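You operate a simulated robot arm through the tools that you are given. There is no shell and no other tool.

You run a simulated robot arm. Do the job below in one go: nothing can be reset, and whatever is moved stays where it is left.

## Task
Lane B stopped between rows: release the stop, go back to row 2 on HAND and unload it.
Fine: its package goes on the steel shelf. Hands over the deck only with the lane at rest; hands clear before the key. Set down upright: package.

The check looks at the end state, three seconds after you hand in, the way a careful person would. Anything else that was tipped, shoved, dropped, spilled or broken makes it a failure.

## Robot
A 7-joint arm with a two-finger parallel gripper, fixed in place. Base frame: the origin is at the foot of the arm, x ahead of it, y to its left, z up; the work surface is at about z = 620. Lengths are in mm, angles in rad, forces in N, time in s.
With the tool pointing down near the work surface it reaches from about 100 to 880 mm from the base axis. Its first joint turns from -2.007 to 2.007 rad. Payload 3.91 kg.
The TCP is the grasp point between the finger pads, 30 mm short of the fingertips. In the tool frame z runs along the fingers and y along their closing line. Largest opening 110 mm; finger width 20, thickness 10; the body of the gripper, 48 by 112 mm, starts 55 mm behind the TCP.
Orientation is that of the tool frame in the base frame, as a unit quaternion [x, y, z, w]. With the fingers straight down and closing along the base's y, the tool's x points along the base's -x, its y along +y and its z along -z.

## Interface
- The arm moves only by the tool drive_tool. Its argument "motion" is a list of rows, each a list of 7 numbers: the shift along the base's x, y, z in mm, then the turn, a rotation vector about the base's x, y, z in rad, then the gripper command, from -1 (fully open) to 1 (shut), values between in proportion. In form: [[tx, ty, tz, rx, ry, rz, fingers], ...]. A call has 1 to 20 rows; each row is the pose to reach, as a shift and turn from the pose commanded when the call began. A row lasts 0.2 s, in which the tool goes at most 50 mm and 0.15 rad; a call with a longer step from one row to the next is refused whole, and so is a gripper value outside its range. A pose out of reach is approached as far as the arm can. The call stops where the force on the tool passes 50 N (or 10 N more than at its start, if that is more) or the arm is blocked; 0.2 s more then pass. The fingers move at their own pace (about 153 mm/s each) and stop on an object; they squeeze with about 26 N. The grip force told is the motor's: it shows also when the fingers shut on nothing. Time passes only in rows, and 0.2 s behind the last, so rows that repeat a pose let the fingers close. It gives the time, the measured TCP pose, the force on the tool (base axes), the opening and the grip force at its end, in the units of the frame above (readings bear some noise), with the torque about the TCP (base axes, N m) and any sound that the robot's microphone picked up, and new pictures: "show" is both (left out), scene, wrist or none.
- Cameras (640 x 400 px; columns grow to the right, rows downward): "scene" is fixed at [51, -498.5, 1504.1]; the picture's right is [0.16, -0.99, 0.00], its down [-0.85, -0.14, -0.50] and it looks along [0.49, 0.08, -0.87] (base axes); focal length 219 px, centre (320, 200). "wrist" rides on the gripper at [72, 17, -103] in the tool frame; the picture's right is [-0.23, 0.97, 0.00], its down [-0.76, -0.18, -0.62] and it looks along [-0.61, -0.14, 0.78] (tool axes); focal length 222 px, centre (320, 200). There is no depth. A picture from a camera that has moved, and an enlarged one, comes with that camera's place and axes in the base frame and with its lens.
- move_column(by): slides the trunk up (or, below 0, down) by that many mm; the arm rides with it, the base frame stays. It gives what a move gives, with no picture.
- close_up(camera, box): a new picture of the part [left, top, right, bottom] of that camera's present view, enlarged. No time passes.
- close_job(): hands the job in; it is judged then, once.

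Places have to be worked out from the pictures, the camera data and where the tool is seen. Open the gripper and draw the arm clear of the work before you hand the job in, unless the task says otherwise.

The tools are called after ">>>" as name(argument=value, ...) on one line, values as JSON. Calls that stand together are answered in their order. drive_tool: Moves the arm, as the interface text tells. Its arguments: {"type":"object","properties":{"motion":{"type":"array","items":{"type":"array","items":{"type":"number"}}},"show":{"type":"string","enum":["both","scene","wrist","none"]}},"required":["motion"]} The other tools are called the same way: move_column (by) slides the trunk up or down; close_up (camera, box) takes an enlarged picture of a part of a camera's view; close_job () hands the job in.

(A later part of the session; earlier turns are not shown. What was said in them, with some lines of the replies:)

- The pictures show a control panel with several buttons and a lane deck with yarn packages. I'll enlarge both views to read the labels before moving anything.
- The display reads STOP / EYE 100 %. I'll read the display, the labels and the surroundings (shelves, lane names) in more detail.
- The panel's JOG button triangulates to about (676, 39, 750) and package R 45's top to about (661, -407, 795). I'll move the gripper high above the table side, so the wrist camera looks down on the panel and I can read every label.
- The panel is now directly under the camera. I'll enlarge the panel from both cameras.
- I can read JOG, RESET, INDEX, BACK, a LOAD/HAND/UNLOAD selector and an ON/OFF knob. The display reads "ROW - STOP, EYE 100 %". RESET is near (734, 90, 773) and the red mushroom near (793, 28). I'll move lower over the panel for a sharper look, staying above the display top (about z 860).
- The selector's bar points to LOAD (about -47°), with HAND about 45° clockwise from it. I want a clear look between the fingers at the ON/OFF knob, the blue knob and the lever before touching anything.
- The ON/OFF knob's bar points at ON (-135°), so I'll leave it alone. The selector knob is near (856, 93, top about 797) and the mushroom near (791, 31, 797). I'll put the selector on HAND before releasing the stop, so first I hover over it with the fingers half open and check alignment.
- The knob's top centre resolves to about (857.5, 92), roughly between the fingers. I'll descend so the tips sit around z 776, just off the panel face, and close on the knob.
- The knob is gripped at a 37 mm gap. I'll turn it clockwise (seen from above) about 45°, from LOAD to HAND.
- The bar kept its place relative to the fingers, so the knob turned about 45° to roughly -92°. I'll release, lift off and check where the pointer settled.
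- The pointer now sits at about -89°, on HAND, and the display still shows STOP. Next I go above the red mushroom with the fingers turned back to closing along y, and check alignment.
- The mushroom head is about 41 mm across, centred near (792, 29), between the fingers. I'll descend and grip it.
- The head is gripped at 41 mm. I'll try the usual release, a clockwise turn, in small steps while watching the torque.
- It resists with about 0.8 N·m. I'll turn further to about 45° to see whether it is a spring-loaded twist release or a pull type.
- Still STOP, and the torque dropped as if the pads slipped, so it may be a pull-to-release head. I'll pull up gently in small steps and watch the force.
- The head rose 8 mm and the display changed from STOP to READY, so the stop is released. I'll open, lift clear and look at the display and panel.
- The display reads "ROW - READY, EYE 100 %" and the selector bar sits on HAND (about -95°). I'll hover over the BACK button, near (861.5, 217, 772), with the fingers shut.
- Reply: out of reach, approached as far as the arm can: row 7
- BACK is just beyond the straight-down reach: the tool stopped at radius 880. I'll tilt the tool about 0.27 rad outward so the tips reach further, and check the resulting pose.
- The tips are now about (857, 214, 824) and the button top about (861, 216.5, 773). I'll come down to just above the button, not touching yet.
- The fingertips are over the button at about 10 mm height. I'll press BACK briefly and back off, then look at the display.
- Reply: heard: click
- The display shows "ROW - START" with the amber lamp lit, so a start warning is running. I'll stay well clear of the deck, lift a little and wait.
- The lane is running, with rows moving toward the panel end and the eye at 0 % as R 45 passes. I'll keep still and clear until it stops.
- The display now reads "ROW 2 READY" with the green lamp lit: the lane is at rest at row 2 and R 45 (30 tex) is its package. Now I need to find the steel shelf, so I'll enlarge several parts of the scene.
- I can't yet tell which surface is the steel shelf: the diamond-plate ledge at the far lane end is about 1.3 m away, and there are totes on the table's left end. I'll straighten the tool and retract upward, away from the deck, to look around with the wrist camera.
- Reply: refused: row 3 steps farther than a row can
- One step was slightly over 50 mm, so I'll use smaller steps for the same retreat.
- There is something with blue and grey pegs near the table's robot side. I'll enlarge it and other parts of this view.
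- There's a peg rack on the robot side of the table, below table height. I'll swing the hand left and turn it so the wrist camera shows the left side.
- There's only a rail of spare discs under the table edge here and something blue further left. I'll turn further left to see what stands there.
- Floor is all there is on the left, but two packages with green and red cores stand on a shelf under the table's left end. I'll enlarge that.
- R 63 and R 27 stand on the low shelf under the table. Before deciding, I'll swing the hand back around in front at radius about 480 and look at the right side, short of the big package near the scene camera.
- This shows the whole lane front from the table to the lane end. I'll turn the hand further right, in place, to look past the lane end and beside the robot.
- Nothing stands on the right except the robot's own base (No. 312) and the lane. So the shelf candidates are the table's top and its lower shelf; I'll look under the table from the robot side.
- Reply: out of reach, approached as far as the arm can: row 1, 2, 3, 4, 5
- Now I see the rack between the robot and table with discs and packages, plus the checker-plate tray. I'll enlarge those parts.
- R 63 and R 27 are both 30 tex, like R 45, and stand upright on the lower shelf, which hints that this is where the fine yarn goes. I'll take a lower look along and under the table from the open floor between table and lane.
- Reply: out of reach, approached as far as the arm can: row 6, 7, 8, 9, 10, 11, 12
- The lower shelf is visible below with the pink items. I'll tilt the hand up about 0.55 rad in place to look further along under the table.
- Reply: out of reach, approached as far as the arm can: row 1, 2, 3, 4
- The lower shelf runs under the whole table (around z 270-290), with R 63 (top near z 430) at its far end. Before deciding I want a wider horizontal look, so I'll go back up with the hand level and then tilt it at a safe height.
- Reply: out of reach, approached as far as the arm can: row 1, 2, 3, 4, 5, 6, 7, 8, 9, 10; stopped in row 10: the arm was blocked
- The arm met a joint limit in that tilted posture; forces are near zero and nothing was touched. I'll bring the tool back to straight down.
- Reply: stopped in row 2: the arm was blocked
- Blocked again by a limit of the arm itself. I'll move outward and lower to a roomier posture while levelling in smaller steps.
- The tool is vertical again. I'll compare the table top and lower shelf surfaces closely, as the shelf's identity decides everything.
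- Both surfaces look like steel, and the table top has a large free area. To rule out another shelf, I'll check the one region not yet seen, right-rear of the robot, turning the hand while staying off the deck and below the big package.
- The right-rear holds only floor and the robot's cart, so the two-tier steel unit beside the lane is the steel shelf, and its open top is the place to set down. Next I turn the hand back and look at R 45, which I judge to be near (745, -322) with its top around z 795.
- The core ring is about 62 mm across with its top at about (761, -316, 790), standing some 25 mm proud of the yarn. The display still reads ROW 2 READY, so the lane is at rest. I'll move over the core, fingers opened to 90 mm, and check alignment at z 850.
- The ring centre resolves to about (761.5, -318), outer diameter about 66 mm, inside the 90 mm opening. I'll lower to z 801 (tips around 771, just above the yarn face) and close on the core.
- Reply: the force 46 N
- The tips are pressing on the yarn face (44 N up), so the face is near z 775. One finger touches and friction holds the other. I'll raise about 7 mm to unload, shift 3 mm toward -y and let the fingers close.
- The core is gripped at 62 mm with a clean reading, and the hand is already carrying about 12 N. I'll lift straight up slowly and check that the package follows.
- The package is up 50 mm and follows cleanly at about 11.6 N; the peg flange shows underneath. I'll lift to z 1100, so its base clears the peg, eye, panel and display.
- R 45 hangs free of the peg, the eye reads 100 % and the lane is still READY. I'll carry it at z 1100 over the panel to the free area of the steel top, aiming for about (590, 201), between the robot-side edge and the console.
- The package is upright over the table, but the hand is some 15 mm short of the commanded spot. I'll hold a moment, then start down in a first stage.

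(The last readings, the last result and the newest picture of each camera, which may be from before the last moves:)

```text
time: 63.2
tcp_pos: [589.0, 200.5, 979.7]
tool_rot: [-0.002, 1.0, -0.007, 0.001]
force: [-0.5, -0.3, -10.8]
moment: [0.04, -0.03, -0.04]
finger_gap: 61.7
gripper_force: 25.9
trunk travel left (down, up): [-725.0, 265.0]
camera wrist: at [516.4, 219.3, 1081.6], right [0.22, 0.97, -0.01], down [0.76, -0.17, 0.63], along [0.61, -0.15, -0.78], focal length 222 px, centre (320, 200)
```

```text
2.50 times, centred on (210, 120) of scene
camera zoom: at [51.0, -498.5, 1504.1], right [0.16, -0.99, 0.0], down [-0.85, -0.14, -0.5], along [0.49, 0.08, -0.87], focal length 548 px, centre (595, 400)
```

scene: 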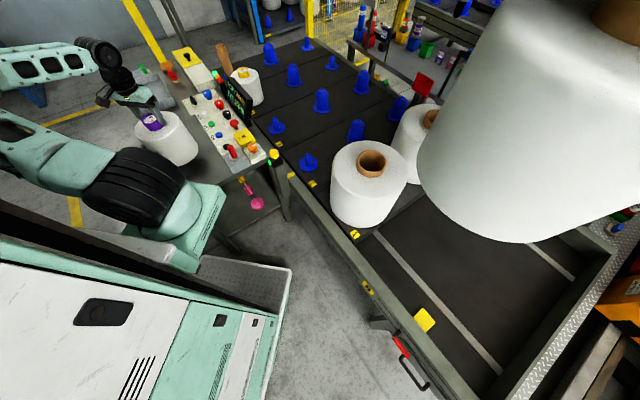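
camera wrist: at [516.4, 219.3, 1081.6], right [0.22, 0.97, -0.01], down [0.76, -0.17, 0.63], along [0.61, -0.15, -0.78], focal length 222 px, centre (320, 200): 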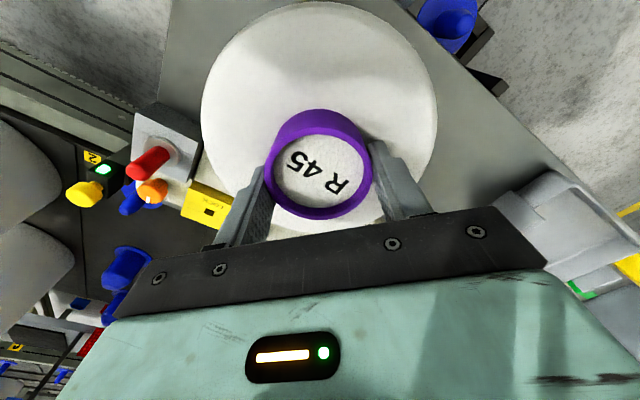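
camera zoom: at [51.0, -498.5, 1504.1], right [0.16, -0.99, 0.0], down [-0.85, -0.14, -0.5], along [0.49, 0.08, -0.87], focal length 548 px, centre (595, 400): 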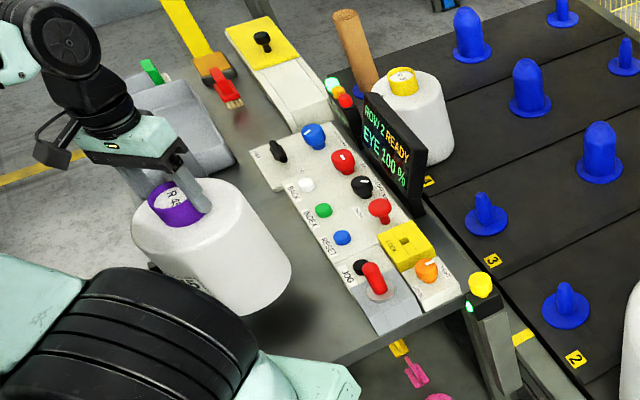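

The package is centred over the free strip with roughly 50 mm clearance to the console. I'll lower further to just above the expected contact (around TCP 925-933).

>>> drive_tool(motion=[[0, 0, -12, 0, 0, 0, 0.5], [0, 0, -24, 0, 0, 0, 0.5], [0, 0, -34, 0, 0, 0, 0.5], [0, 0, -40, 0, 0, 0, 0.5], [0, 0, -40, 0, 0, 0, 0.5]])

>>> close_up(camera="scene", box=[120, 60, 260, 190])

```text
time: 64.5
tcp_pos: [589.0, 201.1, 940.2]
tool_rot: [-0.002, 1.0, -0.007, 0.001]
force: [-0.6, 0.7, -12.4]
moment: [0.04, -0.02, -0.01]
finger_gap: 61.8
gripper_force: 25.9
trunk travel left (down, up): [-725.0, 265.0]
camera wrist: at [516.9, 219.7, 1042.6], right [0.22, 0.97, -0.01], down [0.76, -0.17, 0.63], along [0.61, -0.15, -0.78], focal length 222 px, centre (320, 200)
```

scene: 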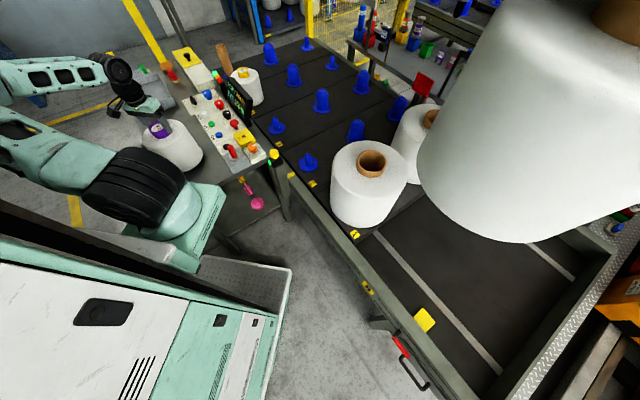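
wrist: 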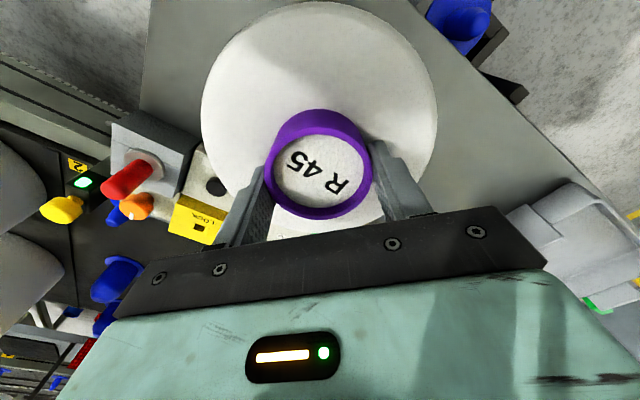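

```text
3.08 times, centred on (190, 125) of scene
camera zoom: at [51.0, -498.5, 1504.1], right [0.16, -0.99, 0.0], down [-0.85, -0.14, -0.5], along [0.49, 0.08, -0.87], focal length 675 px, centre (720, 431)
```

zoom: 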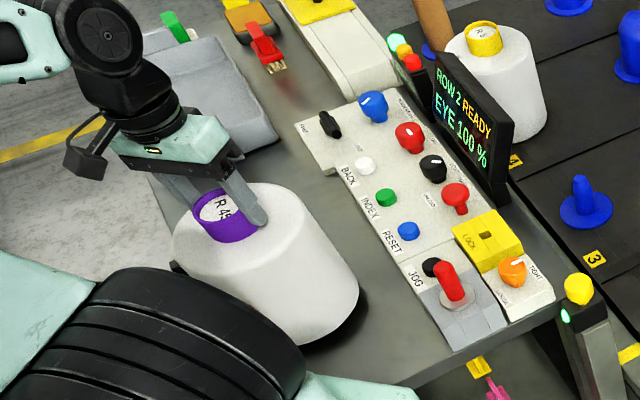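

No contact yet (still -12 N). I'll step down 4 mm at a time and watch the weight come off.

>>> drive_tool(motion=[[0, 0, -3, 0, 0, 0, 0.5], [0, 0, -6, 0, 0, 0, 0.5], [0, 0, -9, 0, 0, 0, 0.5]], show="none")

```text
time: 65.2
tcp_pos: [589.7, 202.3, 930.8]
tool_rot: [-0.002, 1.0, -0.007, 0.001]
force: [0.2, 0.9, -12.1]
moment: [-0.02, -0.04, -0.01]
finger_gap: 61.7
gripper_force: 25.7
trunk travel left (down, up): [-725.0, 265.0]
```

At 931 it still hangs free; I'll continue down in 2-3 mm steps.

>>> drive_tool(motion=[[0, 0, -2, 0, 0, 0, 0.5], [0, 0, -4, 0, 0, 0, 0.5], [0, 0, -6, 0, 0, 0, 0.5]], show="none")

```text
time: 66.0
tcp_pos: [590.6, 201.1, 926.7]
tool_rot: [-0.002, 1.0, -0.006, 0.001]
force: [1.7, -2.2, 4.3]
moment: [0.44, 0.78, 0.07]
finger_gap: 61.5
gripper_force: 26.7
trunk travel left (down, up): [-725.0, 265.0]
```

Contact: the force went from -12 N to +4 N at z 926.7, so the package stands on the top. I'll check the pictures before opening.

>>> drive_tool(motion=[[0, 0, 1, 0, 0, 0, 0.5], [0, 0, 1, 0, 0, 0, 0.5]])

>>> close_up(camera="scene", box=[120, 60, 260, 190])

>>> close_up(camera="wrist", box=[140, 0, 520, 240])

```text
time: 66.7
tcp_pos: [590.3, 200.3, 926.1]
tool_rot: [-0.001, 1.0, -0.006, 0.001]
force: [7.0, -1.0, 1.2]
moment: [0.55, -0.34, -0.22]
finger_gap: 61.4
gripper_force: 26.3
trunk travel left (down, up): [-725.0, 265.0]
camera wrist: at [517.3, 219.4, 1028.7], right [0.22, 0.97, -0.01], down [0.76, -0.17, 0.63], along [0.61, -0.15, -0.78], focal length 222 px, centre (320, 200)
```

scene: 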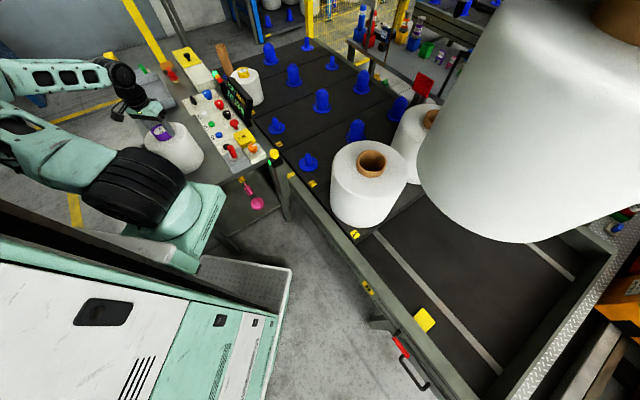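
wrist: 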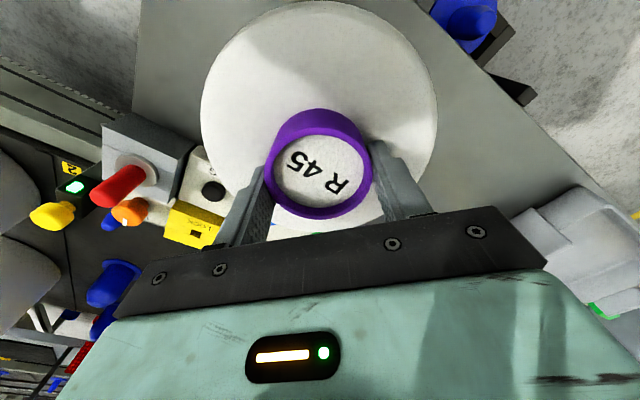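

```text
3.08 times, centred on (190, 125) of scene
camera zoom: at [51.0, -498.5, 1504.1], right [0.16, -0.99, 0.0], down [-0.85, -0.14, -0.5], along [0.49, 0.08, -0.87], focal length 675 px, centre (720, 431)
```

zoom: 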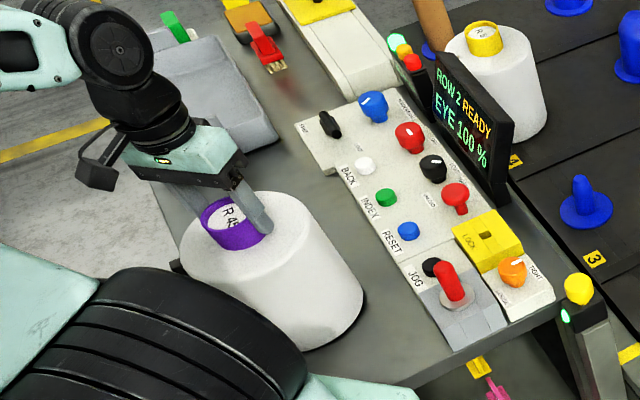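

```text
1.67 times, centred on (330, 120) of wrist
camera zoom: at [517.3, 219.4, 1028.7], right [0.22, 0.97, -0.01], down [0.76, -0.17, 0.63], along [0.61, -0.15, -0.78], focal length 370 px, centre (303, 333)
```

zoom: 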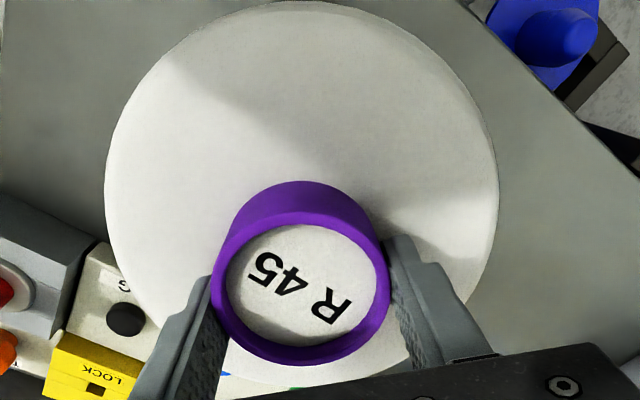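

The package stands flat on the steel top, with table visible all round it. I'll open the fingers slowly and then rise straight up.

>>> drive_tool(motion=[[0, 0, 0, 0, 0, 0, -0.2], [0, 0, 0, 0, 0, 0, -0.4], [0, 0, 0, 0, 0, 0, -0.6], [0, 0, 0, 0, 0, 0, -0.7], [0, 0, 10, 0, 0, 0, -0.7], [0, 0, 30, 0, 0, 0, -0.7], [0, 0, 60, 0, 0, 0, -0.7], [0, 0, 100, 0, 0, 0, -0.7]])

>>> close_up(camera="scene", box=[120, 60, 260, 190])

>>> close_up(camera="wrist", box=[140, 0, 520, 240])

```text
time: 68.5
tcp_pos: [590.8, 197.6, 1025.0]
tool_rot: [0.003, 1.0, -0.009, 0.0]
force: [-0.3, 0.1, 0.1]
moment: [-0.02, -0.02, -0.01]
finger_gap: 93.7
gripper_force: 0.1
trunk travel left (down, up): [-725.0, 265.0]
camera wrist: at [519.0, 217.1, 1127.5], right [0.23, 0.97, -0.02], down [0.76, -0.17, 0.63], along [0.61, -0.16, -0.78], focal length 222 px, centre (320, 200)
```

scene: 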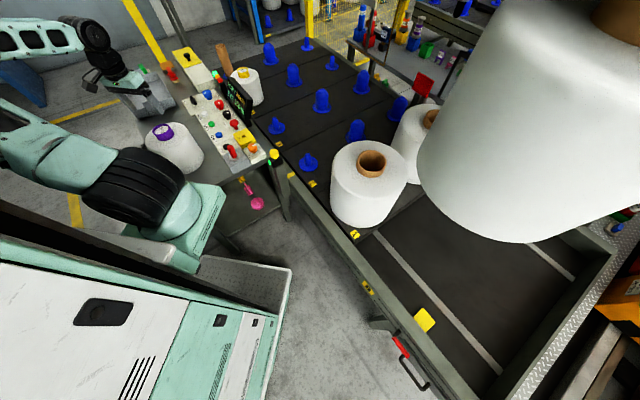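
wrist: 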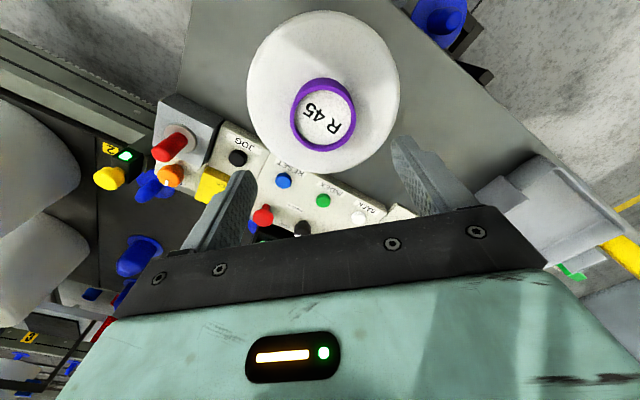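

```text
3.08 times, centred on (190, 125) of scene
camera zoom: at [51.0, -498.5, 1504.1], right [0.16, -0.99, 0.0], down [-0.85, -0.14, -0.5], along [0.49, 0.08, -0.87], focal length 675 px, centre (720, 431)
```

zoom: 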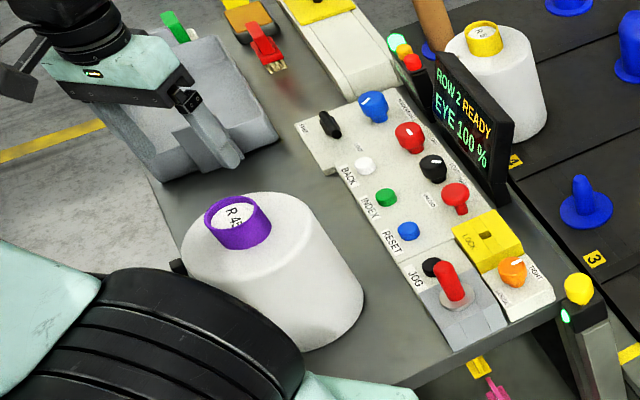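

```text
1.67 times, centred on (330, 120) of wrist
camera zoom: at [519.0, 217.1, 1127.5], right [0.23, 0.97, -0.02], down [0.76, -0.17, 0.63], along [0.61, -0.16, -0.78], focal length 370 px, centre (303, 333)
```

zoom: 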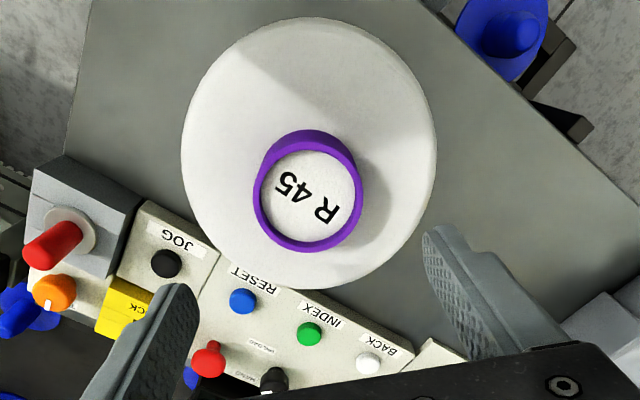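

R 45 stands upright and steady on the steel top, fingers free. I'll draw the arm up and away, short of the deck, and take a last look.

>>> drive_tool(motion=[[0, 0, 40, 0, 0, 0, -0.7], [5, -35, 70, 0, 0, 0, -0.7], [10, -75, 85, 0, 0, 0, -0.8], [15, -115, 85, 0, 0, 0, -1], [20, -155, 85, 0, 0, 0, -1], [25, -195, 85, 0, 0, 0, -1], [30, -235, 85, 0, 0, 0, -1], [30, -235, 85, 0, 0, 0, -1], [30, -235, 85, 0, 0, 0, -1]])

>>> close_up(camera="scene", box=[100, 40, 360, 220])

>>> close_up(camera="wrist", box=[240, 0, 640, 240])

```text
time: 70.5
tcp_pos: [618.4, -33.1, 1110.2]
tool_rot: [-0.002, 1.0, -0.006, 0.001]
force: [-0.6, -0.2, 0.0]
moment: [0.01, -0.01, -0.01]
finger_gap: 109.9
gripper_force: 0.0
trunk travel left (down, up): [-725.0, 265.0]
camera wrist: at [546.7, -15.0, 1212.2], right [0.22, 0.97, -0.01], down [0.76, -0.17, 0.63], along [0.61, -0.15, -0.78], focal length 222 px, centre (320, 200)
```

scene: 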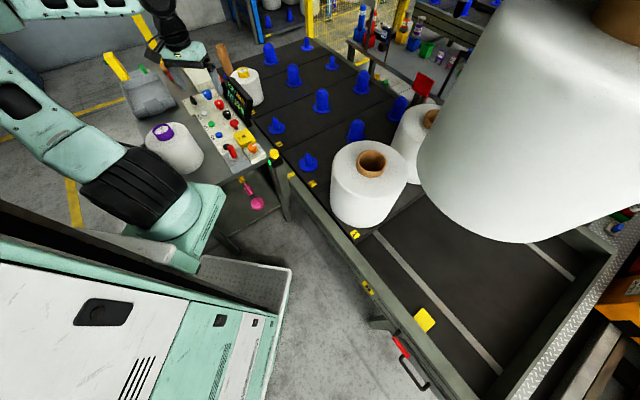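
wrist: 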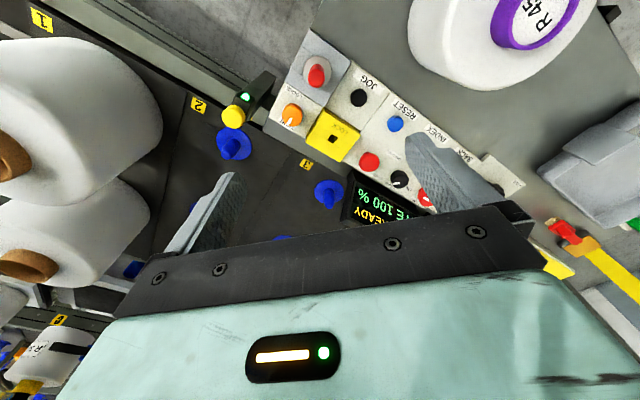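

```text
2.22 times, centred on (230, 130) of scene
camera zoom: at [51.0, -498.5, 1504.1], right [0.16, -0.99, 0.0], down [-0.85, -0.14, -0.5], along [0.49, 0.08, -0.87], focal length 488 px, centre (520, 356)
```

zoom: 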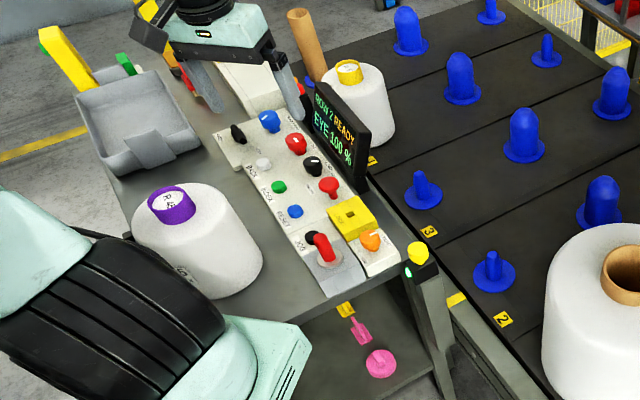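

```text
1.60 times, centred on (440, 120) of wrist
camera zoom: at [546.7, -15.0, 1212.2], right [0.22, 0.97, -0.01], down [0.76, -0.17, 0.63], along [0.61, -0.15, -0.78], focal length 355 px, centre (128, 328)
```

zoom: 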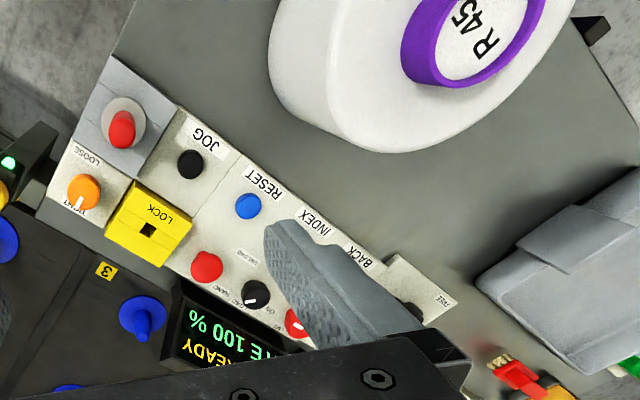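

The end state looks right: the display reads ROW 2 READY with the eye at 100 %, and row 2's peg is empty. R 45 stands upright on the steel top and nothing else has moved. The gripper is open and the arm is clear of the deck, so I'm handing in.

>>> close_job()

```text
The job is handed in.
```

I released the stop, brought lane B back to row 2 on HAND, and unloaded row 2's package, R 45 (30 tex). It is standing upright on the steel table beside the lane. The job is handed in; I haven't seen the result of the check.

**Uncertain – the shelf:** nothing in view was labelled "steel shelf". I took it to be the table the control panel stands on and set R 45 on its open top. That table also has a lower shelf, where R 63 and R 27 (also 30 tex) are standing. If you meant the lower shelf, R 45 is on the wrong level.

- **Stop:** the red mushroom didn't release by turning; it came free when I pulled it up. The display then changed from STOP to READY.
- **Lane:** I turned the selector from LOAD to HAND before releasing the stop, then pressed BACK once. The lane ran and stopped at "ROW 2 READY". The hand was off the deck when I pressed BACK and while the lane ran, and only went over the deck once the lane was at rest.
- **Package:** I gripped R 45 by its core, lifted it straight off its peg and set it down. On the first try the fingertips pressed on the yarn face with about 45 N; I backed off and re-gripped, and saw no mark.
- **Left as is:** the display shows ROW 2 READY and the eye reads 100 %. The selector is on HAND and the stop is released. The gripper is open and the arm is clear of the deck. I saw nothing else moved or tipped.
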